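You operate a simulated robot arm through the tools that you are given. There is no shell and no other tool. Be economical: measure what you need, move in short steps, check, and stop when the job is done.

The job below is to be done with a simulated robot arm. You get a single attempt, and the scene is never put back.

## Task
Cook a 2 kg batch of rice and wait for the green lamp.
Fine: shut the pot lid, push the cooker drawer in, cooker lever down, cooker dial to 2 kg, press the cook key.

The check looks at the end state, three seconds after you hand in, the way a careful person would. Anything else that was tipped, shoved, dropped, spilled or broken makes it a failure. A push-on lid holds only when it is set on centred and level and pressed home; a screw cap is set on level and turned clockwise until tight.

## Robot
A 7-joint arm with a two-finger gripper, hanging from a carriage that runs on a rail from [1.24, -0.001] to [-1.24, 0.001] (x, y) and turns from -337 to 351 degrees about z. Base frame: it is fixed where the carriage stands at the start and does not move with it; the origin is on the floor, on the carriage's upright axis, x ahead of it, y to its left, z up. Lengths are in m, angles in degrees, forces in N, time in s.
With the tool pointing down near the work surface it reaches from about 0.74 to 0.84 m from the robot's upright axis, wherever it stands. Its first joint turns from -143.0 to 143.0 degrees. Places, roughly: cook key [1.4, 0.2, 1.2]; cooker dial [1.4, 0.3, 1.2]; cooker drawer [1.2, 0.2, 0.5]; cooker lamp [1.4, 0.1, 1.2]; cooker lever [1.3, 0, 0.7]; pot lid [1.4, 0.2, 0.8]; rice cooker [1.7, 0.3, 0.9]. Payload 1.37 kg.
Tool frame: the origin (TCP) lies between the finger pads and is the grasp point; the fingertips stand 0.016 m ahead of it; z points along the fingers, y is the line along which they close. The gripper opens to 0.092 m. The gripper's body begins 0.074 m behind the TCP.
Orientation is that of the tool frame in the base frame, as a unit quaternion [x, y, z, w]. With the fingers straight down and closing along the base's y, the tool's x points along the base's -x, its y along +y and its z along -z.

## Interface
- The arm moves only by the tool jog_arm. Its argument "plan" is one flat list of numbers, 7 for each row, row after row: the turn, a rotation vector about the tool's x, y, z in units of 4 degrees (1.0 is 4 degrees), then the shift along the tool's x, y, z in units of 40 mm (1.0 is 40 mm), then the finger opening in m, from 0 to 0.092. In form: [ax, ay, az, x, y, z, grip, ax, ay, az, x, y, z, grip, ...]. A call has 1 to 8 rows; each row shifts and turns the commanded pose from where the row before left it, along the tool's axes as they then stand. A call with a number of a shift or a turn outside -1 to 1 is refused whole. Rows are played at 5 a second. More than 0.05 m and 8.6 degrees between two rows, or a gripper value outside its range, and nothing of the call is played. Where a pose cannot be reached the arm comes as near as it can. A force on the tool above 40 N (or 10 N above the force at the start of the call, whichever is more), or a blocked arm, ends the call early, and 0.2 s more pass. Each finger halts on what it meets, pressing with about 26 N; the grip force reading is that of the motor and also rises with nothing between the fingers. The clock runs only during rows and for 0.2 s after the last one: add rows that do not move to give the fingers time. It gives the time, the measured TCP pose, the force on the tool (base axes), the opening and the grip force at its end, in the units of the frame above (readings bear some noise), with the torque about the TCP (base axes, N m) and any sound that the robot's microphone picked up.
- Cameras (640 x 400 px; columns grow to the right, rows downward): "scene" is now at [0.2922, 0.0221, 1.6404]; the picture's right is [0.15, -0.99, 0.00], its down [-0.71, -0.11, -0.69] and it looks along [0.68, 0.11, -0.72] (base axes); focal length 274 px, centre (320, 200). "wrist" rides on the gripper at [0.071, 0.019, -0.111] in the tool frame; the picture's right is [-0.26, 0.96, 0.00], its down [-0.78, -0.21, -0.59] and it looks along [-0.57, -0.15, 0.81] (tool axes); focal length 280 px, centre (320, 200). There is no depth. A picture from a camera that has moved, and an enlarged one, comes with that camera's place and axes in the base frame and with its lens. The place of the scene camera against the robot may be out by one fixed shift of up to 0.018 m in any direction.
- get_image(camera): a new picture of that camera. The clock stands still meanwhile.
- raise_lower(by): slides the trunk up (or, below 0, down) by that many m; the arm and the scene camera ride with it, the base frame stays. It gives what a move gives, with no picture.
- base_move(legs): drives the robot by 1 to 6 legs, each [ahead, left, turn to the left] in m, m and degrees, along the robot's own axes; the way and the turn of a leg run together, so that a leg with both is an arc; at most 1.5 m and 180 degrees a leg. The arm and the cameras ride along, it lands a little off, and it stops where it bumps. It keeps to its track: a leg is cut to what the track allows. It gives what a move gives.
- aim_head(pan, tilt): turns the head with the scene camera to pan (to the left, within 155 degrees either way) and tilt (down, from -29 to 69), counted from straight ahead of the robot. It gives what a move gives.
- inspect(camera, box): a new picture of the part [left, top, right, bottom] of that camera's present view, enlarged. The clock stands still meanwhile.
- job_done(): hands the job in; it is judged then, once.

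Work in short steps. Places have to be worked out from the pictures, the camera data and where the tool is seen: move nearer, look again, correct. Check each grasp and each placing, and mend what went wrong. You have 120 turns and 98 pictures in all, those below and enlarged ones among them. Open the gripper and draw the arm clear of the work before you hand the job in, unless the task says otherwise; then end with one line.

The tools are called after "Call:" as name(argument=value, ...) on one line, values as JSON. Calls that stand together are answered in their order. jog_arm: Moves the arm, as the interface text tells. Its arguments: {"type":"object","properties":{"plan":{"type":"array","items":{"type":"number"}}},"required":["plan"]} The other tools are called the same way: raise_lower (by) slides the trunk up or down; base_move (legs) drives the base; aim_head (pan, tilt) turns the head that bears the scene camera; get_image (camera) takes a picture; inspect (camera, box) takes an enlarged picture of a part of a camera's view; job_done () hands the job in.

At the start:

```text
time: 0.0
ee_pos: [0.7814, -0.1636, 1.2376]
ee_rot: [0.0, 1.0, 0.0, 0.0]
wrist_force: [-0.3, -0.9, -0.2]
torque: [0.02, 0.01, -0.04]
grip_width: 0.0919
grip_force: 0.0
trunk travel left (down, up): [-0.289, 0.292]
robot x, y, heading: [-0.0008, 0.0023, -0.0]
head pan, tilt: [8.9, 46.4]
```

scene: 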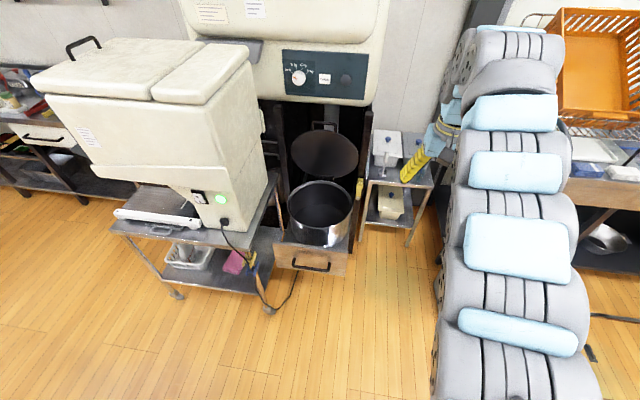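
wrist: 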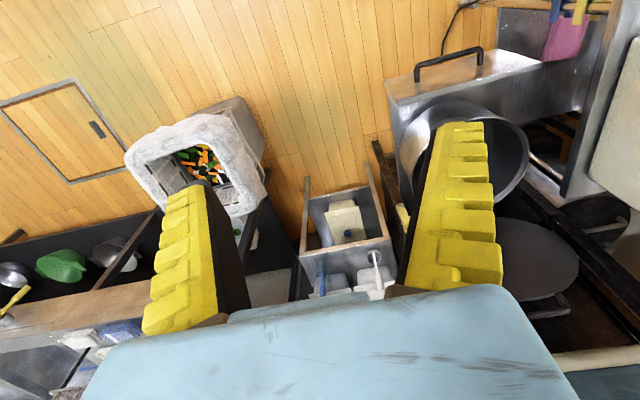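

The scene shows the cooker with its panel, pot on the drawer, and the lid hinged behind. I look at it enlarged.

Call:
inspect(camera="scene", box=[260, 30, 400, 118])

Call:
inspect(camera="scene", box=[250, 100, 410, 300])

```text
4.55 times, centred on (330, 74) of scene
camera zoom: at [0.2922, 0.0221, 1.6404], right [0.15, -0.99, 0.0], down [-0.71, -0.11, -0.69], along [0.68, 0.11, -0.72], focal length 1245 px, centre (274, 773)
```

zoom: 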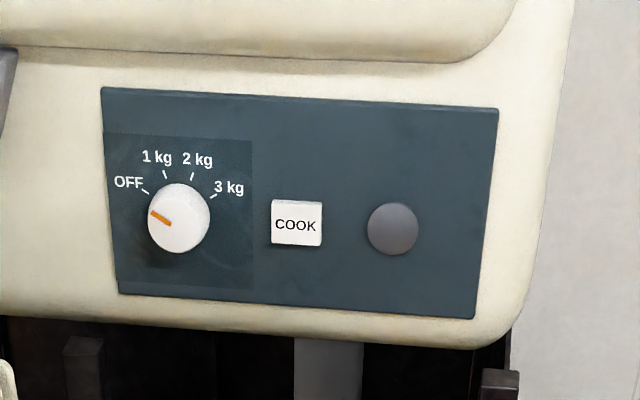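

```text
2.00 times, centred on (330, 200) of scene
camera zoom: at [0.2922, 0.0221, 1.6404], right [0.15, -0.99, 0.0], down [-0.71, -0.11, -0.69], along [0.68, 0.11, -0.72], focal length 548 px, centre (300, 200)
```

zoom: 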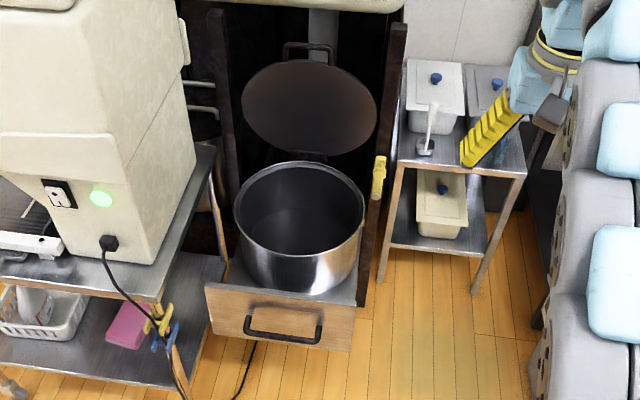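

I drive ahead 0.35 m for a second viewpoint (tool stays well in front of the cooker) and look again.

Call:
base_move(legs=[[0.35, 0, 0]])

Call:
get_image(camera="scene")

Call:
get_image(camera="wrist")

```text
time: 2.3
ee_pos: [1.1316, -0.1637, 1.2357]
ee_rot: [0.001, 1.0, 0.001, 0.0]
wrist_force: [0.7, -0.1, -0.5]
torque: [0.01, 0.03, -0.01]
grip_width: 0.092
grip_force: 0.0
trunk travel left (down, up): [-0.289, 0.292]
robot x, y, heading: [0.3485, 0.0017, -0.1]
head pan, tilt: [8.9, 46.4]
```

```text
93 pictures are left
camera scene: at [0.643, 0.0216, 1.6404], right [0.15, -0.99, 0.0], down [-0.71, -0.11, -0.69], along [0.68, 0.11, -0.72], focal length 274 px, centre (320, 200)
```

scene: 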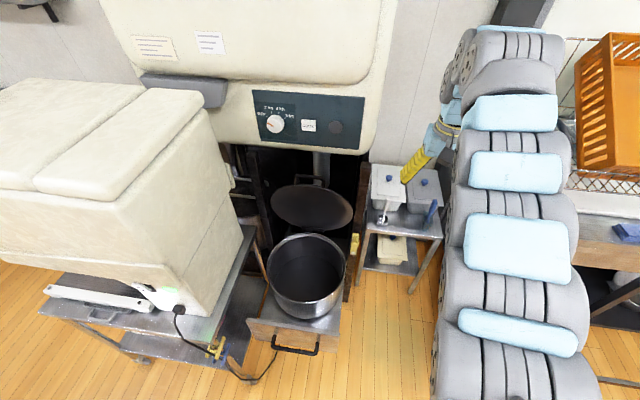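

```text
92 pictures are left
camera wrist: at [1.0605, -0.1448, 1.3474], right [0.26, 0.96, 0.0], down [0.78, -0.21, 0.59], along [0.57, -0.15, -0.81], focal length 280 px, centre (320, 200)
```

wrist: 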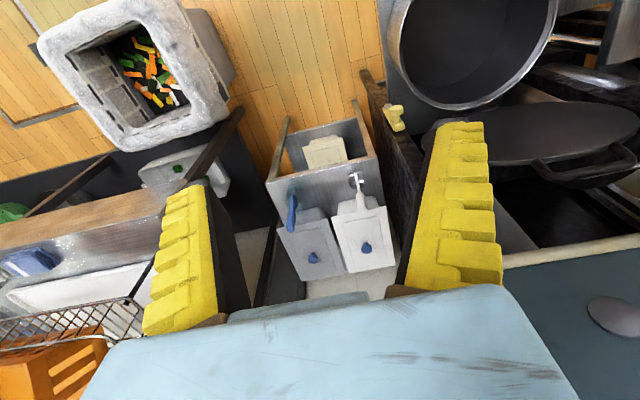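

Call:
inspect(camera="scene", box=[230, 80, 390, 180])

Call:
inspect(camera="scene", box=[230, 160, 390, 360])

Call:
inspect(camera="wrist", box=[360, 60, 640, 235])

```text
4.00 times, centred on (310, 130) of scene
camera zoom: at [0.643, 0.0216, 1.6404], right [0.15, -0.99, 0.0], down [-0.71, -0.11, -0.69], along [0.68, 0.11, -0.72], focal length 1095 px, centre (360, 480)
```

zoom: 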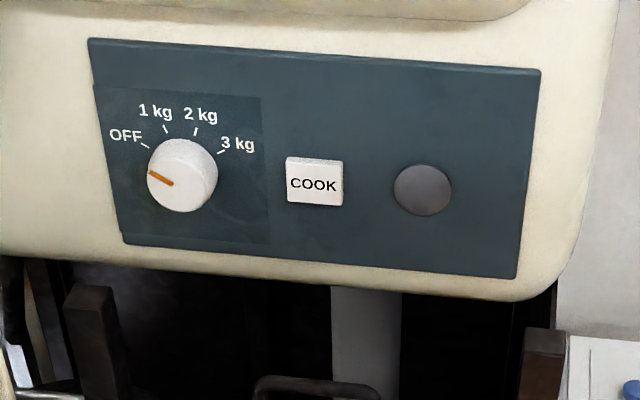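

```text
2.00 times, centred on (310, 260) of scene
camera zoom: at [0.643, 0.0216, 1.6404], right [0.15, -0.99, 0.0], down [-0.71, -0.11, -0.69], along [0.68, 0.11, -0.72], focal length 548 px, centre (340, 80)
```

zoom: 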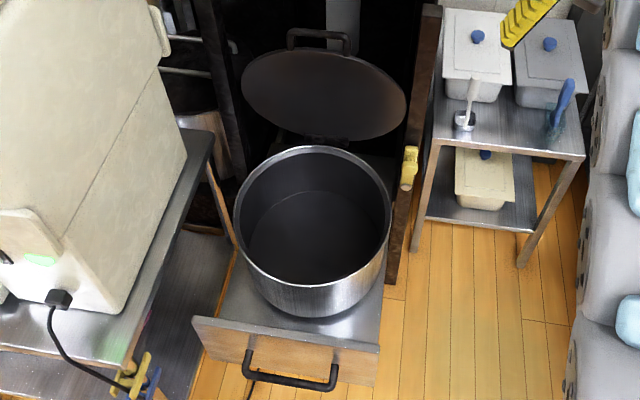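

```text
2.29 times, centred on (500, 148) of wrist
camera zoom: at [1.0605, -0.1448, 1.3474], right [0.26, 0.96, 0.0], down [0.78, -0.21, 0.59], along [0.57, -0.15, -0.81], focal length 641 px, centre (-91, 320)
```

zoom: 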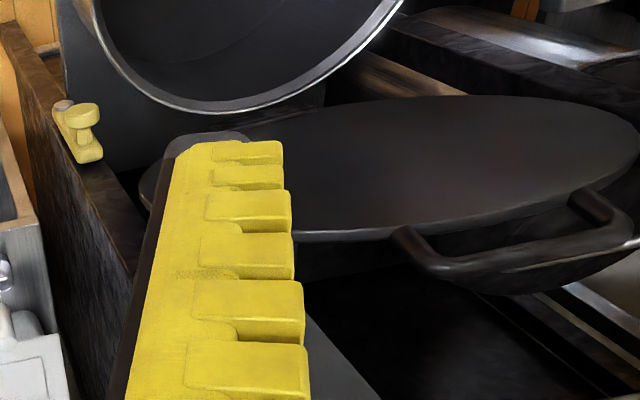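

Triangulating: dial ≈ (1.38, 0.28, 1.185), key ≈ (1.39, 0.18, 1.18), lid stands nearly vertical (top edge z≈0.98, x≈1.34) with its handle bar at ≈ (1.35, 0.165, 1.01), bar along y; pot rear rim z≈0.67. I first roll the tool −90° so the fingers can close across the bar.

Call:
jog_arm(plan=[0, 0, -1, 0, 0, 0, 0.06, 0, 0, -1, 0, 0, 0, 0.06, 0, 0, -1, 0, 0, 0, 0.06, 0, 0, -1, 0, 0, 0, 0.06, 0, 0, -1, 0, 0, 0, 0.06, 0, 0, -1, 0, 0, 0, 0.06, 0, 0, -1, 0, 0, 0, 0.06, 0, 0, -1, 0, 0, 0, 0.06])

Call:
jog_arm(plan=[0, 0, -1, 0, 0, 0, 0.06, 0, 0, -1, 0, 0, 0, 0.06, 0, 0, -1, 0, 0, 0, 0.06, 0, 0, -1, 0, 0, 0, 0.06, 0, 0, -1, 0, 0, 0, 0.06, 0, 0, -1, 0, 0, 0, 0.06, 0, 0, -1, 0, 0, 0, 0.06, 0, 0, -1, 0, 0, 0, 0.06])

Call:
jog_arm(plan=[0, 0, -1, 0, 0, 0, 0.06, 0, 0, -1, 0, 0, 0, 0.06, 0, 0, -1, 0, 0, 0, 0.06, 0, 0, -1, 0, 0, 0, 0.06, 0, 0, -1, 0, 0, 0, 0.06, 0, 0, -1, 0, 0, 0, 0.06, 0, 0, -0.5, 0, 0, 0, 0.06])

```text
time: 4.1
ee_pos: [1.1318, -0.1635, 1.2365]
ee_rot: [-0.275, 0.962, 0.0, 0.0]
wrist_force: [0.9, -0.1, -0.2]
torque: [0.0, 0.0, 0.0]
grip_width: 0.0625
grip_force: 2.2
trunk travel left (down, up): [-0.289, 0.292]
robot x, y, heading: [0.3509, 0.0033, 0.3]
head pan, tilt: [8.9, 46.4]
```

```text
time: 5.9
ee_pos: [1.1323, -0.1636, 1.2375]
ee_rot: [-0.531, 0.848, 0.0, -0.001]
wrist_force: [-0.4, 0.3, -0.6]
torque: [-0.04, 0.01, 0.02]
grip_width: 0.0627
grip_force: 1.5
trunk travel left (down, up): [-0.289, 0.292]
robot x, y, heading: [0.3472, -0.0024, -0.1]
head pan, tilt: [8.9, 46.4]
```

```text
time: 7.5
ee_pos: [1.132, -0.1656, 1.2363]
ee_rot: [-0.707, 0.707, 0.0, 0.001]
wrist_force: [0.8, 0.0, -0.5]
torque: [0.0, -0.03, 0.03]
grip_width: 0.0622
grip_force: 1.4
trunk travel left (down, up): [-0.289, 0.292]
robot x, y, heading: [0.3547, -0.0026, -0.3]
head pan, tilt: [8.9, 46.4]
```

Roll works: tool x is now −y. Now pitch forward 48° (about tool x) while shifting +0.33 m in y.

Call:
jog_arm(plan=[1, 0, 0, -1, 0, 0, 0.06, 1, 0, 0, -1, 0, 0, 0.06, 1, 0, 0, -1, 0, 0, 0.06, 1, 0, 0, -1, 0, 0, 0.06, 1, 0, 0, -1, 0, 0, 0.06, 1, 0, 0, -1, 0, 0, 0.06, 1, 0, 0, -1, 0, 0, 0.06, 1, 0, 0, -1, 0, 0, 0.06])

Call:
jog_arm(plan=[1, 0, 0, -0.25, 0, 0, 0.06, 1, 0, 0, 0, 0, 0, 0.06, 1, 0, 0, 0, 0, 0, 0.06, 1, 0, 0, 0, 0, 0, 0.06])

Call:
get_image(camera="wrist")

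Call:
get_image(camera="scene")

```text
time: 9.3
ee_pos: [1.1524, 0.1313, 1.2401]
ee_rot: [-0.679, 0.681, -0.194, 0.195]
wrist_force: [0.3, -0.4, 0.1]
torque: [0.05, 0.04, 0.05]
grip_width: 0.0626
grip_force: 2.2
out of reach, approached as far as the arm can: row 5, 6
trunk travel left (down, up): [-0.289, 0.292]
robot x, y, heading: [0.3466, 0.0017, -0.3]
head pan, tilt: [8.9, 46.4]
```

```text
time: 10.3
ee_pos: [1.1522, 0.1416, 1.2398]
ee_rot: [-0.646, 0.646, -0.288, 0.288]
wrist_force: [-0.3, -0.4, 0.6]
torque: [0.02, 0.03, 0.0]
grip_width: 0.0624
grip_force: 1.7
trunk travel left (down, up): [-0.289, 0.292]
robot x, y, heading: [0.3483, -0.0034, -0.1]
head pan, tilt: [8.9, 46.4]
```

```text
88 pictures are left
camera wrist: at [1.0564, 0.0713, 1.3005], right [-0.65, 0.26, -0.72], down [-0.3, 0.78, 0.55], along [0.7, 0.57, -0.43], focal length 280 px, centre (320, 200)
```

wrist: 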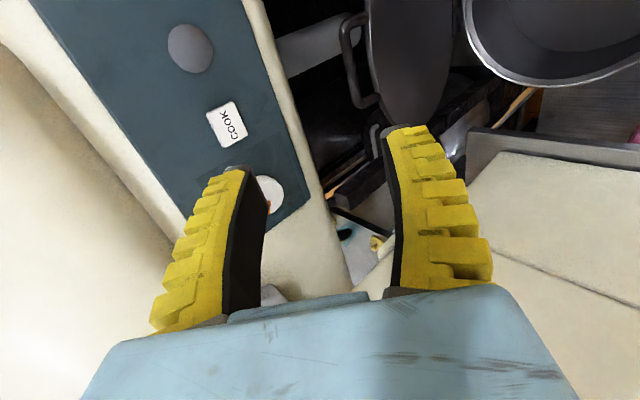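

```text
87 pictures are left
camera scene: at [0.643, 0.0215, 1.6404], right [0.15, -0.99, 0.0], down [-0.71, -0.11, -0.69], along [0.68, 0.11, -0.72], focal length 274 px, centre (320, 200)
```

scene: 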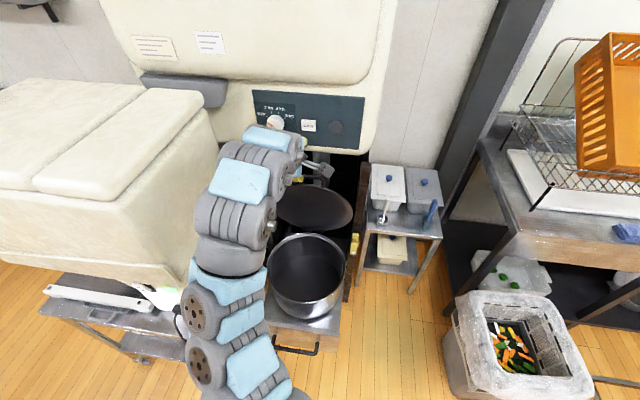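

Tool now tilted 48° from down, pointing forward. Bar is about 0.30 m along the tool axis; I approach 0.20 m and look.

Call:
jog_arm(plan=[0, 0, 0, -0.12, 0.2, 1, 0.06, 0, 0, 0, -0.12, 0.2, 1, 0.06, 0, 0, 0, -0.12, 0.2, 1, 0.06, 0, 0, 0, -0.12, 0.2, 1, 0.06, 0, 0, 0, -0.12, 0.2, 1, 0.06])

Call:
get_image(camera="wrist")

Call:
get_image(camera="scene")

```text
time: 11.5
ee_pos: [1.2766, 0.1648, 1.0779]
ee_rot: [-0.645, 0.646, -0.289, 0.288]
wrist_force: [0.3, -0.4, 0.2]
torque: [0.04, 0.02, 0.01]
grip_width: 0.0626
grip_force: 2.1
trunk travel left (down, up): [-0.289, 0.292]
robot x, y, heading: [0.3487, -0.0036, 0.3]
head pan, tilt: [8.9, 46.4]
```

```text
86 pictures are left
camera wrist: at [1.1794, 0.0947, 1.1372], right [-0.64, 0.26, -0.72], down [-0.3, 0.78, 0.55], along [0.71, 0.57, -0.42], focal length 280 px, centre (320, 200)
```

wrist: 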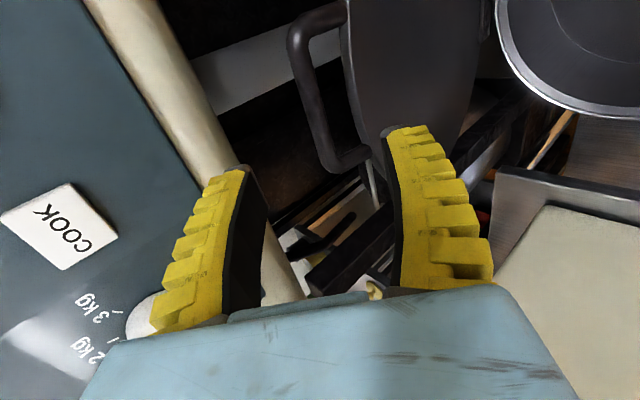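

```text
85 pictures are left
camera scene: at [0.6431, 0.0216, 1.6405], right [0.15, -0.99, 0.0], down [-0.71, -0.11, -0.69], along [0.68, 0.11, -0.72], focal length 274 px, centre (320, 200)
```

scene: 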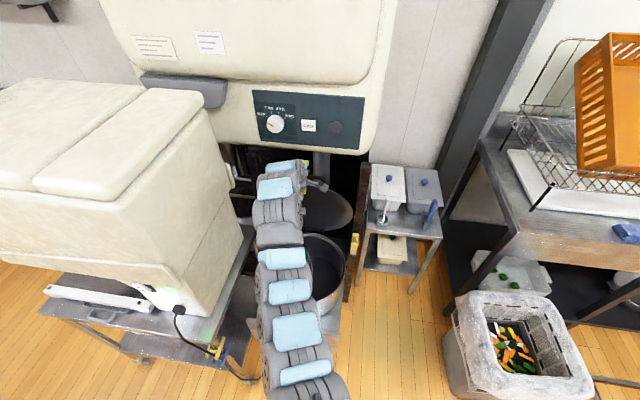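

The wrist view confirms the bar at ≈ (1.355, 0.165, 1.01), straight ahead on the tool axis by ~0.10 m, with ~3 cm clearance to the cooker body. Advance 0.075 and look.

Call:
jog_arm(plan=[0, 0, 0, 0, 0, 0.65, 0.052, 0, 0, 0, 0, 0, 0.65, 0.052, 0, 0, 0, 0, 0, 0.6, 0.052])

Call:
get_image(camera="wrist")

```text
time: 12.3
ee_pos: [1.3306, 0.1655, 1.026]
ee_rot: [-0.645, 0.647, -0.287, 0.287]
wrist_force: [0.5, -0.7, -0.1]
torque: [-0.02, 0.0, 0.01]
grip_width: 0.0551
grip_force: 1.9
trunk travel left (down, up): [-0.289, 0.292]
robot x, y, heading: [0.3524, -0.001, 0.0]
head pan, tilt: [8.9, 46.4]
```

```text
84 pictures are left
camera wrist: at [1.2354, 0.0946, 1.0861], right [-0.65, 0.26, -0.72], down [-0.29, 0.78, 0.55], along [0.7, 0.57, -0.43], focal length 280 px, centre (320, 200)
```

wrist: 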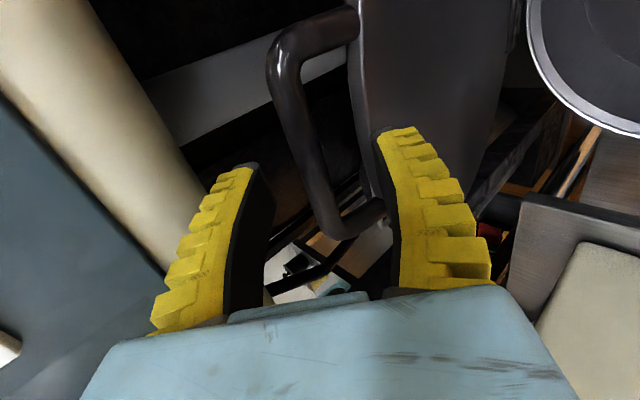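

Bar is centred between the fingers about 0.027 m ahead; the lower finger must pass through the loop gap, so I narrow to ~0.034, shift slightly up and advance, then look before closing.

Call:
jog_arm(plan=[0, 0, 0, 0, -0.12, 0, 0.032, 0, 0, 0, 0, 0, 0, 0.032, 0, 0, 0, 0, 0, 0.3, 0.032, 0, 0, 0, 0, 0, 0.3, 0.032])

Call:
get_image(camera="wrist")

```text
time: 13.3
ee_pos: [1.3437, 0.167, 1.0235]
ee_rot: [-0.644, 0.647, -0.287, 0.289]
wrist_force: [-3.9, 0.9, 5.9]
torque: [-0.01, 0.15, -0.04]
grip_width: 0.0341
grip_force: 1.7
out of reach, approached as far as the arm can: row 4
trunk travel left (down, up): [-0.289, 0.292]
robot x, y, heading: [0.3521, 0.0001, -0.2]
head pan, tilt: [8.9, 46.4]
```

```text
83 pictures are left
camera wrist: at [1.2472, 0.0958, 1.0833], right [-0.64, 0.27, -0.72], down [-0.3, 0.78, 0.55], along [0.71, 0.57, -0.42], focal length 280 px, centre (320, 200)
```

wrist: 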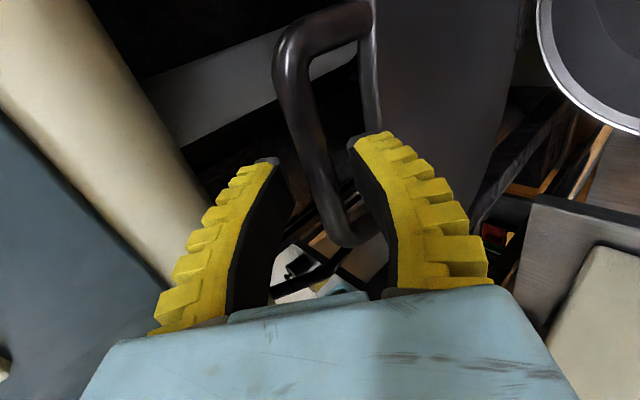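

There's a light contact and the arm is at its reach limit. I back off 0.06 m along the tool, drive ahead 0.05 m, and re-approach from slightly higher.

Call:
jog_arm(plan=[0, 0, 0, 0, 0, -0.75, 0.032, 0, 0, 0, 0, 0, -0.75, 0.032])

Call:
base_move(legs=[[0.03, 0, 0]])

Call:
inspect(camera="wrist", box=[200, 0, 440, 240])

```text
time: 13.9
ee_pos: [1.2973, 0.1668, 1.0631]
ee_rot: [-0.645, 0.647, -0.288, 0.287]
wrist_force: [-0.3, 0.3, 0.2]
torque: [0.01, -0.01, -0.04]
grip_width: 0.0357
grip_force: 2.8
trunk travel left (down, up): [-0.289, 0.292]
robot x, y, heading: [0.3499, 0.0003, 0.2]
head pan, tilt: [8.9, 46.4]
```

```text
time: 14.7
ee_pos: [1.3273, 0.1652, 1.0626]
ee_rot: [-0.645, 0.646, -0.288, 0.288]
wrist_force: [-0.2, -0.1, 0.4]
torque: [0.0, 0.0, -0.01]
grip_width: 0.0355
grip_force: 2.5
trunk travel left (down, up): [-0.289, 0.292]
robot x, y, heading: [0.381, 0.0016, 0.2]
head pan, tilt: [8.9, 46.4]
```

```text
1.67 times, centred on (320, 120) of wrist
camera zoom: at [1.2322, 0.0952, 1.123], right [-0.65, 0.26, -0.72], down [-0.3, 0.78, 0.55], along [0.7, 0.57, -0.43], focal length 467 px, centre (320, 333)
```

zoom: 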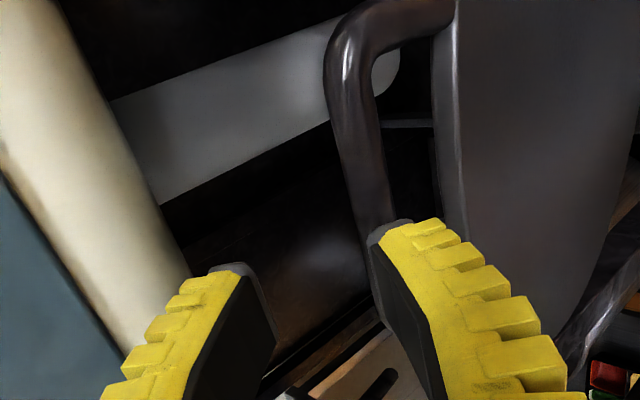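

Bar is now 0.054 ahead and 0.02 toward the lower finger. I shift +0.015 in tool y, then advance 0.046.

Call:
jog_arm(plan=[0, 0, 0, 0, 0.38, 0, 0.032, 0, 0, 0, 0, 0, 0.4, 0.032, 0, 0, 0, 0, 0, 0.4, 0.032, 0, 0, 0, 0, 0, 0.35, 0.032])

Call:
inspect(camera="wrist", box=[200, 0, 440, 240])

```text
time: 15.7
ee_pos: [1.3545, 0.1653, 1.0228]
ee_rot: [-0.645, 0.646, -0.288, 0.289]
wrist_force: [-1.7, -0.4, 10.9]
torque: [-0.1, 0.11, -0.01]
grip_width: 0.0313
grip_force: 0.0
trunk travel left (down, up): [-0.289, 0.292]
robot x, y, heading: [0.3804, 0.0005, 0.1]
head pan, tilt: [8.9, 46.4]
```

```text
1.67 times, centred on (320, 120) of wrist
camera zoom: at [1.2581, 0.0945, 1.0828], right [-0.64, 0.26, -0.72], down [-0.3, 0.78, 0.55], along [0.71, 0.57, -0.42], focal length 467 px, centre (320, 333)
```

zoom: 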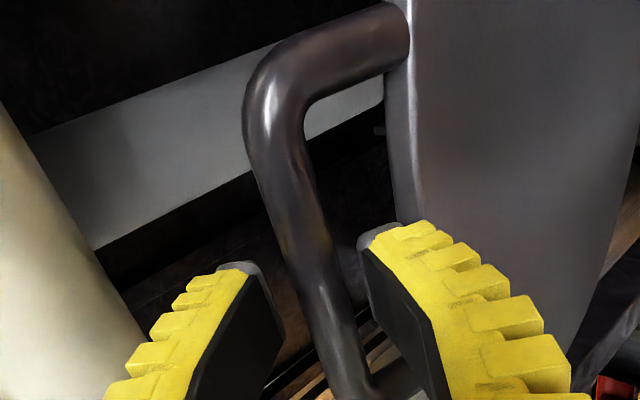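

The bar is between the fingers; the lower fingertip just touches the lid edge. I close the gripper here.

Call:
jog_arm(plan=[0, 0, 0, 0, 0, -0.08, 0.02, 0, 0, 0, 0, 0, 0, 0.01, 0, 0, 0, 0, 0, 0, 0.01])

Call:
inspect(camera="wrist", box=[200, 0, 440, 240])

```text
time: 16.5
ee_pos: [1.3499, 0.165, 1.0221]
ee_rot: [-0.645, 0.646, -0.288, 0.288]
wrist_force: [0.6, -0.9, 0.0]
torque: [-0.03, 0.02, -0.03]
grip_width: 0.0149
grip_force: 3.1
trunk travel left (down, up): [-0.289, 0.292]
robot x, y, heading: [0.3813, -0.0008, -0.2]
head pan, tilt: [8.9, 46.4]
```

```text
1.67 times, centred on (320, 120) of wrist
camera zoom: at [1.2538, 0.0947, 1.0827], right [-0.65, 0.26, -0.72], down [-0.29, 0.78, 0.55], along [0.7, 0.57, -0.43], focal length 467 px, centre (320, 333)
```

zoom: 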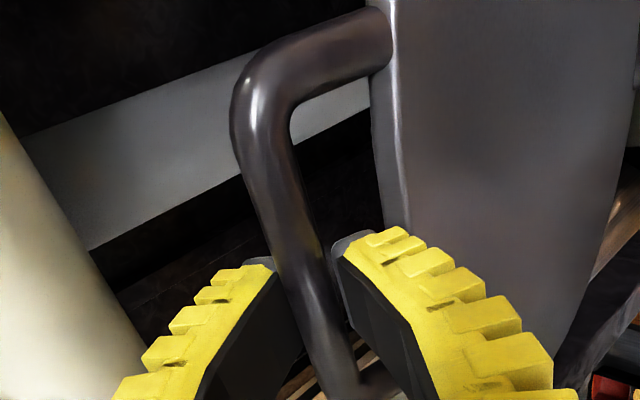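

Finger opening 0.0149 around the bar. I try a first 0.04 m pull in −x (arc about the hinge) and check.

Call:
jog_arm(plan=[0, 0, 0, 0, 0, 0, 0.008, 0, 0, 0, 0, 0.35, -0.37, 0.008, 0, 0, 0, 0, 0.35, -0.37, 0.008])

Call:
get_image(camera="wrist")

```text
time: 17.3
ee_pos: [1.3082, 0.166, 1.0225]
ee_rot: [-0.645, 0.646, -0.289, 0.288]
wrist_force: [1.1, 1.1, 0.7]
torque: [0.0, -0.01, 0.0]
grip_width: 0.0132
grip_force: 4.3
trunk travel left (down, up): [-0.289, 0.292]
robot x, y, heading: [0.3801, -0.0015, 0.0]
head pan, tilt: [8.9, 46.4]
```

```text
79 pictures are left
camera wrist: at [1.213, 0.0959, 1.0824], right [-0.64, 0.26, -0.72], down [-0.3, 0.78, 0.55], along [0.7, 0.57, -0.42], focal length 280 px, centre (320, 200)
```

wrist: 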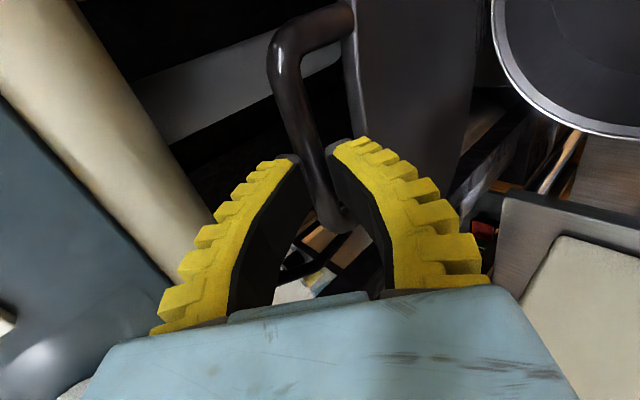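

The bar followed. Continue along the arc for four steps (to ≈33°) and check.

Call:
jog_arm(plan=[0, 0, 0, 0, 0.79, -0.65, 0.008, 0, 0, 0, 0, 0.87, -0.55, 0.008, 0, 0, 0, 0, 0.93, -0.44, 0.008, 0, 0, 0, 0, 0.98, -0.33, 0.008])

Call:
get_image(camera="wrist")

Call:
get_image(camera="scene")

```text
time: 18.3
ee_pos: [1.2114, 0.1829, 0.9312]
ee_rot: [-0.646, 0.646, -0.289, 0.286]
wrist_force: [0.7, -0.1, 0.9]
torque: [0.02, 0.02, 0.02]
grip_width: 0.0126
grip_force: 4.0
out of reach, approached as far as the arm can: row 2, 3, 4
trunk travel left (down, up): [-0.289, 0.292]
robot x, y, heading: [0.3811, -0.0002, -0.1]
head pan, tilt: [8.9, 46.4]
```

```text
78 pictures are left
camera wrist: at [1.1168, 0.1125, 0.992], right [-0.65, 0.26, -0.72], down [-0.29, 0.78, 0.55], along [0.7, 0.57, -0.43], focal length 280 px, centre (320, 200)
```

wrist: 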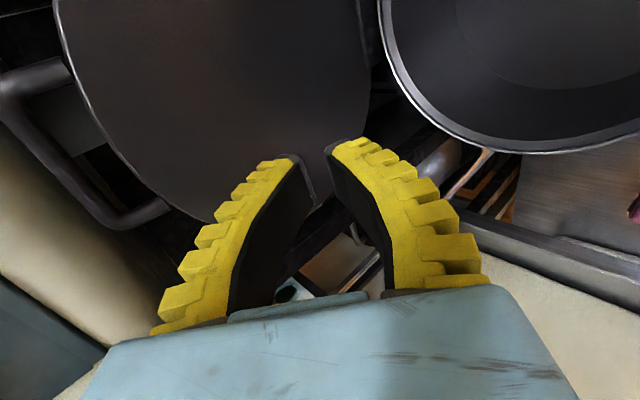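

```text
77 pictures are left
camera scene: at [0.6726, 0.0214, 1.6403], right [0.15, -0.99, 0.0], down [-0.72, -0.11, -0.69], along [0.68, 0.11, -0.72], focal length 274 px, centre (320, 200)
```

scene: 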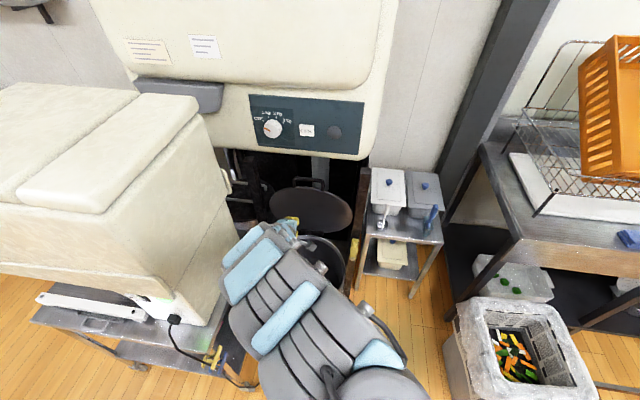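

The fingers slipped off (shallow bite) and the arm hit a limit; the lid is still upright. A flatter tool will pass through the loop deeper, so I rise and pitch ~28° further toward horizontal.

Call:
jog_arm(plan=[0, 0, 0, 0.2, -0.8, -0.6, 0.05, 0, 0, 0, 0.2, -0.8, -0.6, 0.05, 1, 0, 0, 0, 0, 0, 0.05, 1, 0, 0, 0, 0, 0, 0.05, 1, 0, 0, 0, 0, 0, 0.05, 1, 0, 0, 0, 0, 0, 0.05, 1, 0, 0, 0, 0, 0, 0.05, 1, 0, 0, 0, 0, 0, 0.05])

Call:
get_image(camera="wrist")

```text
time: 20.1
ee_pos: [1.2606, 0.173, 0.9885]
ee_rot: [-0.58, 0.586, -0.407, 0.393]
wrist_force: [0.2, -0.1, -0.1]
torque: [-0.03, 0.02, -0.01]
grip_width: 0.0529
grip_force: 2.0
out of reach, approached as far as the arm can: row 1, 2, 4, 5
trunk travel left (down, up): [-0.289, 0.292]
robot x, y, heading: [0.3853, 0.0038, -0.2]
head pan, tilt: [8.9, 46.4]
```

```text
76 pictures are left
camera wrist: at [1.1479, 0.1053, 1.0114], right [-0.34, 0.26, -0.9], down [-0.46, 0.79, 0.4], along [0.82, 0.55, -0.15], focal length 280 px, centre (320, 200)
```

wrist: 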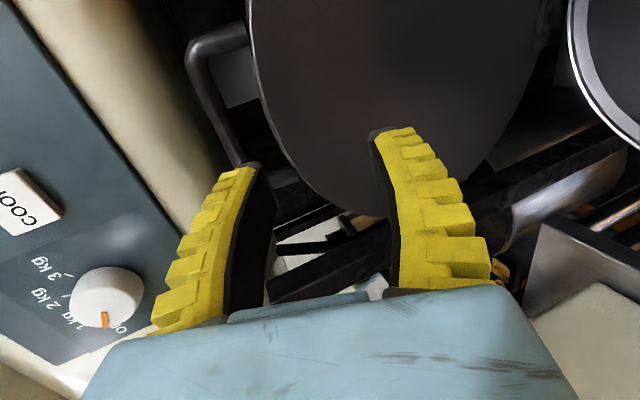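

Tool is now ~21° below horizontal. The arm's comfortable range is narrow, so I'll use trunk and base for translation: raise 0.024, drive ahead 0.04, then look.

Call:
raise_lower(by=0.024)

Call:
base_move(legs=[[0.04, 0, 0]])

Call:
get_image(camera="wrist")

```text
time: 20.8
ee_pos: [1.2596, 0.1735, 1.011]
ee_rot: [-0.58, 0.587, -0.407, 0.392]
wrist_force: [0.9, 0.0, -0.1]
torque: [0.02, 0.03, 0.03]
grip_width: 0.0529
grip_force: 1.7
trunk travel left (down, up): [-0.313, 0.268]
robot x, y, heading: [0.3749, -0.001, 0.3]
head pan, tilt: [8.9, 46.4]
```

```text
time: 21.7
ee_pos: [1.3009, 0.1728, 1.0119]
ee_rot: [-0.58, 0.586, -0.408, 0.392]
wrist_force: [0.0, 1.0, -0.3]
torque: [-0.03, 0.0, 0.0]
grip_width: 0.0529
grip_force: 2.3
trunk travel left (down, up): [-0.313, 0.268]
robot x, y, heading: [0.4235, 0.001, 0.0]
head pan, tilt: [8.9, 46.4]
```

```text
75 pictures are left
camera wrist: at [1.1878, 0.1055, 1.0353], right [-0.34, 0.26, -0.9], down [-0.46, 0.79, 0.4], along [0.82, 0.55, -0.15], focal length 280 px, centre (320, 200)
```

wrist: 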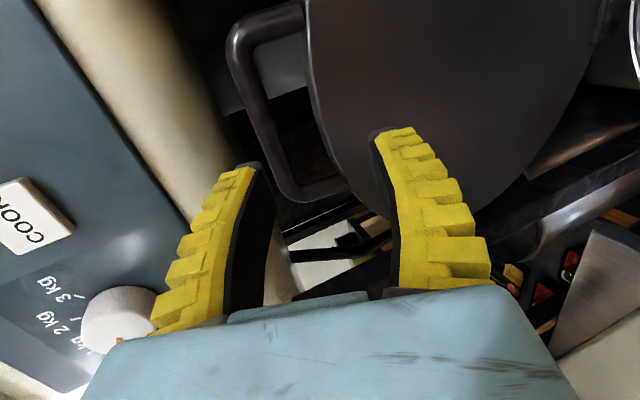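

Bar now appears at z≈1.02. Raise 0.012, narrow to 0.03, and drive ahead 0.055.

Call:
jog_arm(plan=[0, 0, 0, 0, 0, 0, 0.03, 0, 0, 0, 0, 0, 0, 0.03])

Call:
raise_lower(by=0.012)

Call:
base_move(legs=[[0.035, 0, 0]])

Call:
get_image(camera="wrist")

```text
time: 22.3
ee_pos: [1.3001, 0.1748, 1.0125]
ee_rot: [-0.58, 0.586, -0.407, 0.392]
wrist_force: [-0.5, -0.3, -0.5]
torque: [0.02, -0.01, -0.01]
grip_width: 0.034
grip_force: 3.0
trunk travel left (down, up): [-0.313, 0.268]
robot x, y, heading: [0.4197, -0.0032, -0.1]
head pan, tilt: [8.9, 46.4]
```

```text
time: 22.9
ee_pos: [1.3002, 0.1727, 1.0241]
ee_rot: [-0.58, 0.587, -0.407, 0.393]
wrist_force: [-1.0, -0.8, 0.1]
torque: [0.01, 0.0, -0.04]
grip_width: 0.0336
grip_force: 2.2
trunk travel left (down, up): [-0.325, 0.256]
robot x, y, heading: [0.4218, 0.0004, -0.1]
head pan, tilt: [8.9, 46.4]
```

```text
time: 23.8
ee_pos: [1.3344, 0.1739, 1.0228]
ee_rot: [-0.58, 0.586, -0.407, 0.393]
wrist_force: [0.1, 0.0, -1.1]
torque: [0.04, 0.04, -0.01]
grip_width: 0.0337
grip_force: 2.0
trunk travel left (down, up): [-0.325, 0.256]
robot x, y, heading: [0.4566, -0.0, -0.0]
head pan, tilt: [8.9, 46.4]
```

```text
74 pictures are left
camera wrist: at [1.2226, 0.1055, 1.0474], right [-0.34, 0.26, -0.9], down [-0.46, 0.79, 0.4], along [0.82, 0.55, -0.15], focal length 280 px, centre (320, 200)
```

wrist: 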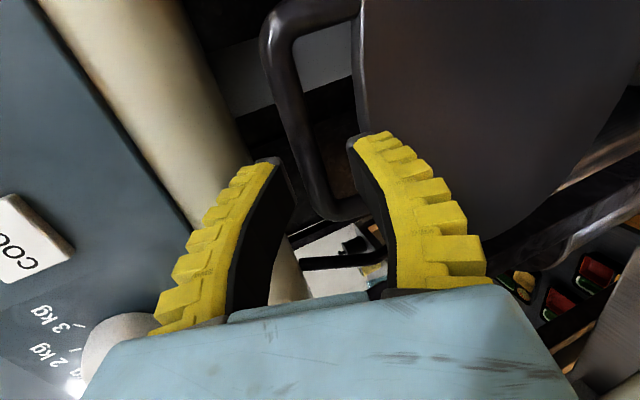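

Bar sits centrally between the fingertips and the lower finger clears the lid edge. Advance 0.028 and look.

Call:
base_move(legs=[[0.028, 0, 0]])

Call:
get_image(camera="wrist")

```text
time: 24.6
ee_pos: [1.3633, 0.173, 1.0238]
ee_rot: [-0.58, 0.586, -0.407, 0.393]
wrist_force: [-0.3, -0.3, 0.0]
torque: [0.0, 0.02, -0.01]
grip_width: 0.0338
grip_force: 2.2
trunk travel left (down, up): [-0.325, 0.256]
robot x, y, heading: [0.4804, -0.0015, 0.0]
head pan, tilt: [8.9, 46.4]
```

```text
73 pictures are left
camera wrist: at [1.2505, 0.1052, 1.0476], right [-0.34, 0.26, -0.9], down [-0.46, 0.79, 0.4], along [0.82, 0.55, -0.15], focal length 280 px, centre (320, 200)
```

wrist: 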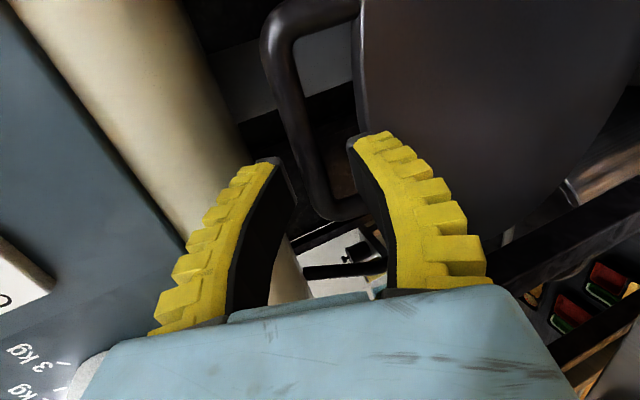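

The lid leaned back with the tool: the lower fingertip is pushing its edge (bar sits ~1 cm beyond the tips). Back off 0.03, raise 0.012, narrow the opening, and retry.

Call:
base_move(legs=[[-0.03, 0, 0]])

Call:
raise_lower(by=0.012)

Call:
jog_arm(plan=[0, 0, 0, 0, 0, 0, 0.026, 0, 0, 0, 0, 0, 0, 0.026])

Call:
get_image(camera="wrist")

```text
time: 25.4
ee_pos: [1.3322, 0.1725, 1.0248]
ee_rot: [-0.58, 0.586, -0.408, 0.392]
wrist_force: [0.6, 0.7, -0.4]
torque: [0.01, 0.02, -0.01]
grip_width: 0.0335
grip_force: 2.6
trunk travel left (down, up): [-0.325, 0.256]
robot x, y, heading: [0.4555, -0.0015, 0.1]
head pan, tilt: [8.9, 46.4]
```

```text
time: 26.0
ee_pos: [1.3328, 0.1743, 1.0362]
ee_rot: [-0.58, 0.587, -0.407, 0.392]
wrist_force: [0.4, -0.9, -1.0]
torque: [0.01, -0.01, -0.01]
grip_width: 0.0335
grip_force: 2.6
trunk travel left (down, up): [-0.337, 0.244]
robot x, y, heading: [0.4538, 0.0025, -0.1]
head pan, tilt: [8.9, 46.4]
```

```text
time: 26.6
ee_pos: [1.3332, 0.1728, 1.0364]
ee_rot: [-0.581, 0.586, -0.407, 0.392]
wrist_force: [0.4, 0.3, -0.1]
torque: [0.01, 0.02, 0.0]
grip_width: 0.0301
grip_force: 2.5
trunk travel left (down, up): [-0.337, 0.244]
robot x, y, heading: [0.4543, 0.0008, 0.1]
head pan, tilt: [8.9, 46.4]
```

```text
72 pictures are left
camera wrist: at [1.2206, 0.1051, 1.0596], right [-0.34, 0.26, -0.9], down [-0.46, 0.79, 0.4], along [0.82, 0.55, -0.15], focal length 280 px, centre (320, 200)
```

wrist: 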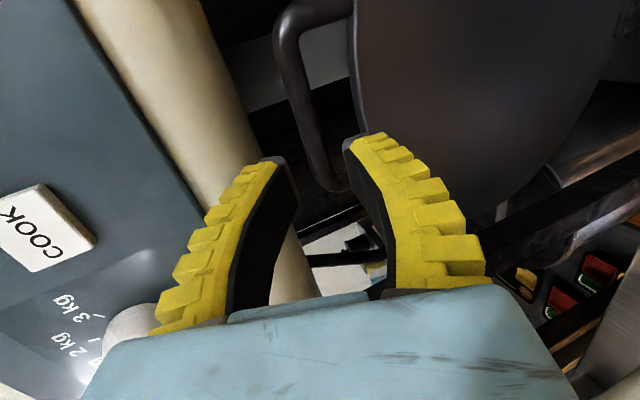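

Bar is now ≈ (1.376, 0.17, 1.027). Lower 0.006 and drive ahead 0.045.

Call:
raise_lower(by=-0.005)

Call:
base_move(legs=[[0.045, 0, 0]])

Call:
get_image(camera="wrist")

```text
time: 27.1
ee_pos: [1.3318, 0.1731, 1.0319]
ee_rot: [-0.58, 0.587, -0.407, 0.392]
wrist_force: [0.0, 0.1, 1.0]
torque: [0.01, -0.03, -0.01]
grip_width: 0.0297
grip_force: 2.8
trunk travel left (down, up): [-0.332, 0.249]
robot x, y, heading: [0.4543, -0.0014, -0.1]
head pan, tilt: [8.9, 46.4]
```

```text
time: 28.0
ee_pos: [1.3784, 0.1734, 1.0326]
ee_rot: [-0.579, 0.587, -0.408, 0.392]
wrist_force: [0.3, -0.9, 0.4]
torque: [0.03, 0.02, 0.01]
grip_width: 0.03
grip_force: 3.2
trunk travel left (down, up): [-0.332, 0.249]
robot x, y, heading: [0.498, -0.0004, -0.1]
head pan, tilt: [8.9, 46.4]
```

```text
71 pictures are left
camera wrist: at [1.2657, 0.1049, 1.0547], right [-0.34, 0.26, -0.9], down [-0.46, 0.79, 0.4], along [0.82, 0.55, -0.15], focal length 280 px, centre (320, 200)
```

wrist: 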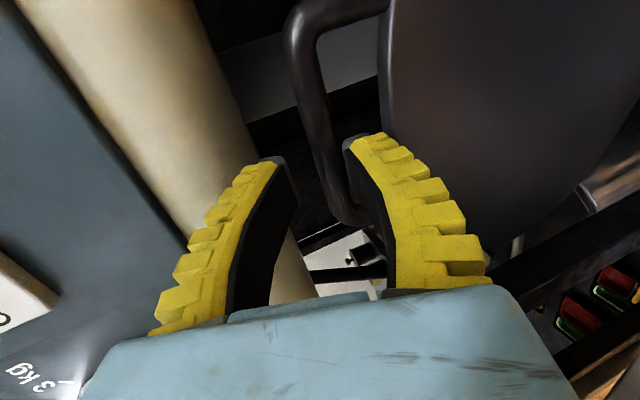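

Bar is now inside the fingertips, near the lower finger. Close firmly.

Call:
jog_arm(plan=[0, 0, 0, 0, 0.1, 0.1, 0.02, 0, 0, 0, 0, 0, 0, 0.01, 0, 0, 0, 0, 0, 0, 0.0, 0, 0, 0, 0, 0, 0, 0.0])

Call:
get_image(camera="wrist")

```text
time: 29.0
ee_pos: [1.3777, 0.1729, 1.0244]
ee_rot: [-0.58, 0.587, -0.407, 0.392]
wrist_force: [-4.0, 2.0, -4.6]
torque: [0.19, 0.06, -0.06]
grip_width: 0.0059
grip_force: 27.6
trunk travel left (down, up): [-0.332, 0.249]
robot x, y, heading: [0.4987, 0.001, 0.0]
head pan, tilt: [8.9, 46.4]
```

```text
70 pictures are left
camera wrist: at [1.2668, 0.1053, 1.0486], right [-0.34, 0.26, -0.9], down [-0.46, 0.79, 0.4], along [0.82, 0.55, -0.15], focal length 280 px, centre (320, 200)
```

wrist: 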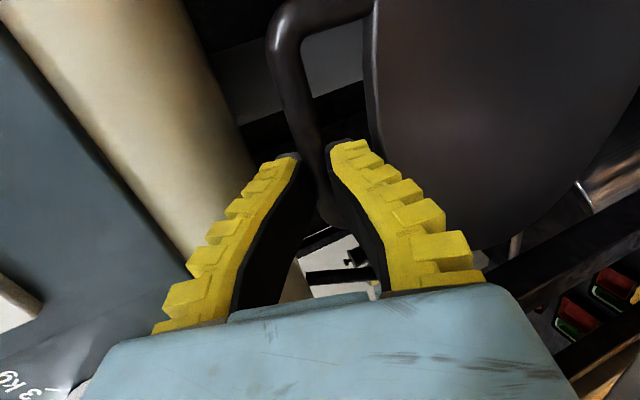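

Gripped something (27 N at 6 mm). Pull back 0.05 by driving the base and check whether the lid follows.

Call:
base_move(legs=[[-0.05, 0, 0]])

Call:
get_image(camera="wrist")

```text
time: 30.0
ee_pos: [1.3306, 0.172, 1.0265]
ee_rot: [-0.579, 0.587, -0.408, 0.393]
wrist_force: [-0.2, -0.5, -0.1]
torque: [-0.01, 0.01, -0.02]
grip_width: 0.0
grip_force: 27.6
trunk travel left (down, up): [-0.332, 0.249]
robot x, y, heading: [0.4501, -0.0014, 0.3]
head pan, tilt: [8.9, 46.4]
```

```text
69 pictures are left
camera wrist: at [1.218, 0.1046, 1.0496], right [-0.34, 0.26, -0.9], down [-0.46, 0.79, 0.4], along [0.82, 0.55, -0.15], focal length 280 px, centre (320, 200)
```

wrist: 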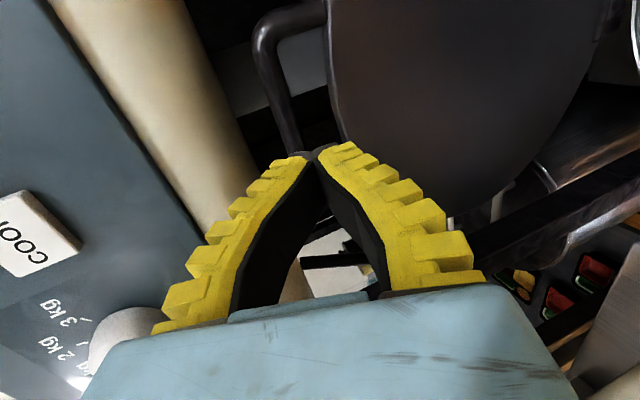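

It slipped because only the bar's edge was pinched. I reopen, realign, and go ~0.02 deeper.

Call:
jog_arm(plan=[0, 0, 0, 0, 0, 0, 0.03, 0, 0, 0, 0, 0, 0, 0.03])

Call:
raise_lower(by=0.007)

Call:
base_move(legs=[[0.045, 0, 0]])

Call:
get_image(camera="wrist")

```text
time: 30.6
ee_pos: [1.3299, 0.1725, 1.0269]
ee_rot: [-0.58, 0.586, -0.408, 0.392]
wrist_force: [0.0, -0.3, 0.0]
torque: [-0.01, 0.0, 0.0]
grip_width: 0.0335
grip_force: 2.5
trunk travel left (down, up): [-0.332, 0.249]
robot x, y, heading: [0.4475, -0.0003, 0.0]
head pan, tilt: [8.9, 46.4]
```

```text
time: 31.1
ee_pos: [1.3301, 0.1726, 1.0336]
ee_rot: [-0.58, 0.587, -0.406, 0.393]
wrist_force: [0.0, 0.0, 0.0]
torque: [0.0, 0.01, 0.0]
grip_width: 0.0338
grip_force: 3.0
trunk travel left (down, up): [-0.339, 0.242]
robot x, y, heading: [0.452, 0.0002, 0.1]
head pan, tilt: [8.9, 46.4]
```

```text
time: 32.0
ee_pos: [1.3755, 0.1726, 1.0335]
ee_rot: [-0.58, 0.586, -0.407, 0.393]
wrist_force: [-0.4, 0.5, 0.4]
torque: [0.0, -0.01, -0.01]
grip_width: 0.0337
grip_force: 2.8
trunk travel left (down, up): [-0.339, 0.242]
robot x, y, heading: [0.4952, -0.0007, -0.1]
head pan, tilt: [8.9, 46.4]
```

```text
68 pictures are left
camera wrist: at [1.2628, 0.1047, 1.0566], right [-0.34, 0.26, -0.9], down [-0.46, 0.79, 0.4], along [0.82, 0.55, -0.15], focal length 280 px, centre (320, 200)
```

wrist: 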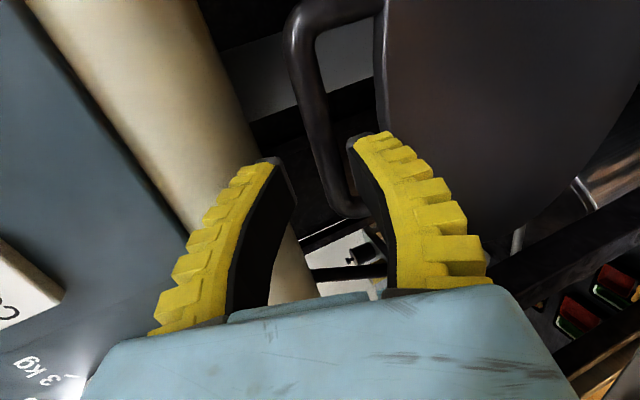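

Bar between the fingers and lower finger in the loop. Advance 0.025 more.

Call:
base_move(legs=[[0.025, 0, 0]])

Call:
get_image(camera="wrist")

```text
time: 32.8
ee_pos: [1.4006, 0.1728, 1.0333]
ee_rot: [-0.58, 0.587, -0.408, 0.392]
wrist_force: [0.1, 1.0, -6.7]
torque: [0.05, -0.03, 0.01]
grip_width: 0.0355
grip_force: 4.4
trunk travel left (down, up): [-0.339, 0.242]
robot x, y, heading: [0.5181, -0.0003, 0.4]
head pan, tilt: [8.9, 46.4]
```

```text
67 pictures are left
camera wrist: at [1.2871, 0.1048, 1.0559], right [-0.34, 0.26, -0.9], down [-0.46, 0.79, 0.4], along [0.82, 0.55, -0.15], focal length 280 px, centre (320, 200)
```

wrist: 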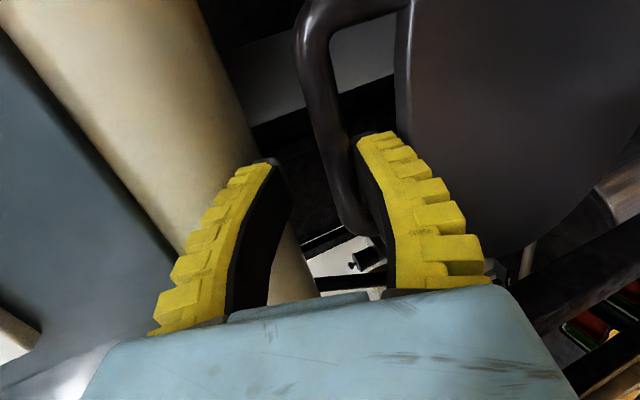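

The bar rests against the lower finger, deeper now. Close firmly.

Call:
jog_arm(plan=[0, 0, 0, 0, 0.12, 0, 0.02, 0, 0, 0, 0, 0.1, 0, 0.01, 0, 0, 0, 0, 0, 0, 0.0, 0, 0, 0, 0, 0, 0, 0.0])

Call:
get_image(camera="wrist")

```text
time: 33.8
ee_pos: [1.3951, 0.1728, 1.0231]
ee_rot: [-0.581, 0.587, -0.406, 0.392]
wrist_force: [-0.2, 0.9, -14.9]
torque: [0.32, 0.02, 0.15]
grip_width: 0.0062
grip_force: 28.6
trunk travel left (down, up): [-0.339, 0.242]
robot x, y, heading: [0.5194, -0.0004, 0.3]
head pan, tilt: [8.9, 46.4]
```

```text
66 pictures are left
camera wrist: at [1.2826, 0.1046, 1.046], right [-0.35, 0.26, -0.9], down [-0.46, 0.79, 0.4], along [0.82, 0.55, -0.16], focal length 280 px, centre (320, 200)
```

wrist: 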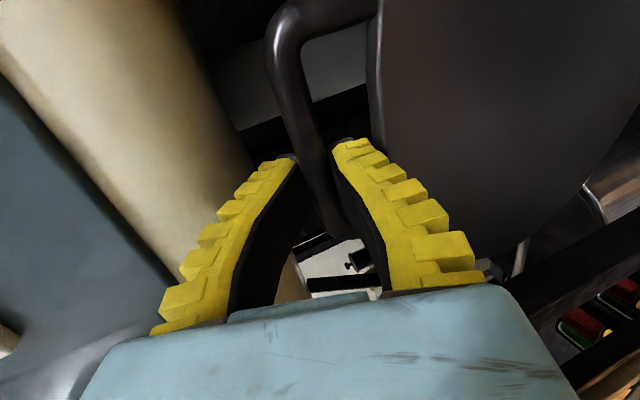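

Gripped again (6 mm). Pull gently 0.02 and check the grip width.

Call:
base_move(legs=[[-0.02, 0, 0]])

Call:
get_image(camera="wrist")

```text
time: 34.6
ee_pos: [1.3738, 0.1728, 1.0219]
ee_rot: [-0.581, 0.586, -0.407, 0.392]
wrist_force: [-2.2, 2.1, -19.0]
torque: [0.18, 0.06, -0.35]
grip_width: 0.0059
grip_force: 27.5
trunk travel left (down, up): [-0.339, 0.242]
robot x, y, heading: [0.4961, 0.0001, -0.3]
head pan, tilt: [8.9, 46.4]
```

```text
65 pictures are left
camera wrist: at [1.262, 0.1046, 1.0461], right [-0.34, 0.26, -0.9], down [-0.46, 0.79, 0.4], along [0.82, 0.55, -0.16], focal length 280 px, centre (320, 200)
```

wrist: 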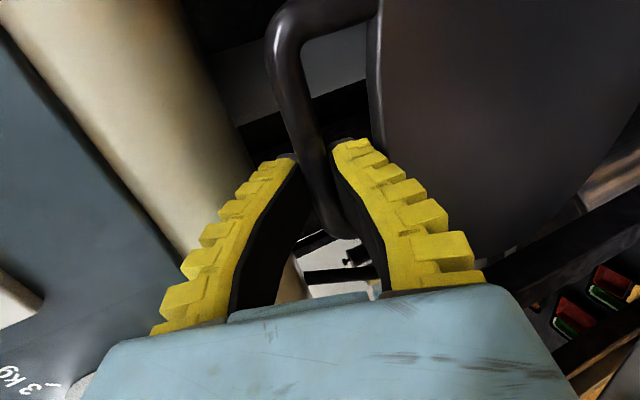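

The lid follows now. Vertical force −19 N says the tool sits above the arc, so I lower 4 mm then pull 0.02 more.

Call:
raise_lower(by=-0.004)

Call:
base_move(legs=[[-0.02, 0, 0]])

```text
time: 35.2
ee_pos: [1.3765, 0.1733, 1.0207]
ee_rot: [-0.579, 0.587, -0.407, 0.392]
wrist_force: [-2.2, -1.0, 1.0]
torque: [0.22, -0.01, -0.11]
grip_width: 0.0083
grip_force: 28.0
trunk travel left (down, up): [-0.335, 0.246]
robot x, y, heading: [0.5021, 0.0034, -0.2]
head pan, tilt: [8.9, 46.4]
```

```text
time: 36.0
ee_pos: [1.3557, 0.1715, 1.018]
ee_rot: [-0.58, 0.587, -0.406, 0.392]
wrist_force: [3.5, 1.1, -16.3]
torque: [0.22, 0.04, 0.08]
grip_width: 0.006
grip_force: 27.7
trunk travel left (down, up): [-0.335, 0.246]
robot x, y, heading: [0.4773, -0.0043, -0.1]
head pan, tilt: [8.9, 46.4]
```

Still holding. Continue: lower 5 mm, back 25 mm, lower 6 mm.

Call:
raise_lower(by=-0.005)

Call:
base_move(legs=[[-0.025, 0, 0]])

Call:
raise_lower(by=-0.006)

Call:
get_image(camera="wrist")

```text
time: 36.5
ee_pos: [1.3526, 0.1723, 1.0115]
ee_rot: [-0.582, 0.588, -0.405, 0.389]
wrist_force: [3.2, 1.6, -17.2]
torque: [0.15, -0.1, -0.11]
grip_width: 0.0058
grip_force: 28.2
trunk travel left (down, up): [-0.33, 0.251]
robot x, y, heading: [0.4798, 0.0012, 0.1]
head pan, tilt: [8.9, 46.4]
```

```text
time: 37.3
ee_pos: [1.3315, 0.1728, 1.0159]
ee_rot: [-0.579, 0.587, -0.408, 0.392]
wrist_force: [1.9, 0.9, -8.9]
torque: [0.15, -0.08, -0.01]
grip_width: 0.0062
grip_force: 28.1
trunk travel left (down, up): [-0.33, 0.251]
robot x, y, heading: [0.453, -0.0027, 0.1]
head pan, tilt: [8.9, 46.4]
```

```text
time: 37.9
ee_pos: [1.3338, 0.1732, 1.0117]
ee_rot: [-0.58, 0.586, -0.408, 0.392]
wrist_force: [-0.9, -0.3, 10.7]
torque: [0.01, 0.32, -0.08]
grip_width: 0.006
grip_force: 27.5
trunk travel left (down, up): [-0.324, 0.257]
robot x, y, heading: [0.4555, -0.002, 0.3]
head pan, tilt: [8.9, 46.4]
```

```text
64 pictures are left
camera wrist: at [1.2215, 0.1047, 1.0345], right [-0.34, 0.26, -0.9], down [-0.46, 0.79, 0.4], along [0.82, 0.55, -0.15], focal length 280 px, centre (320, 200)
```

wrist: 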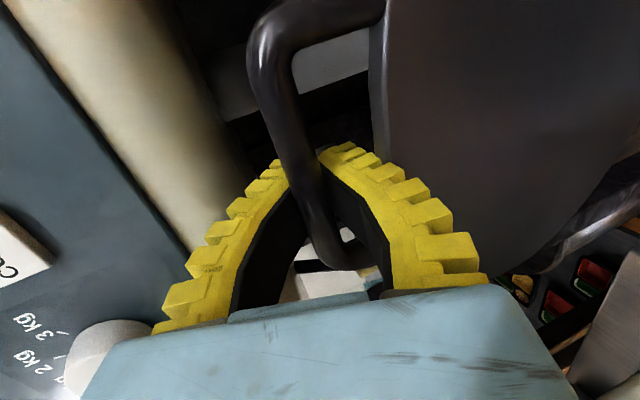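

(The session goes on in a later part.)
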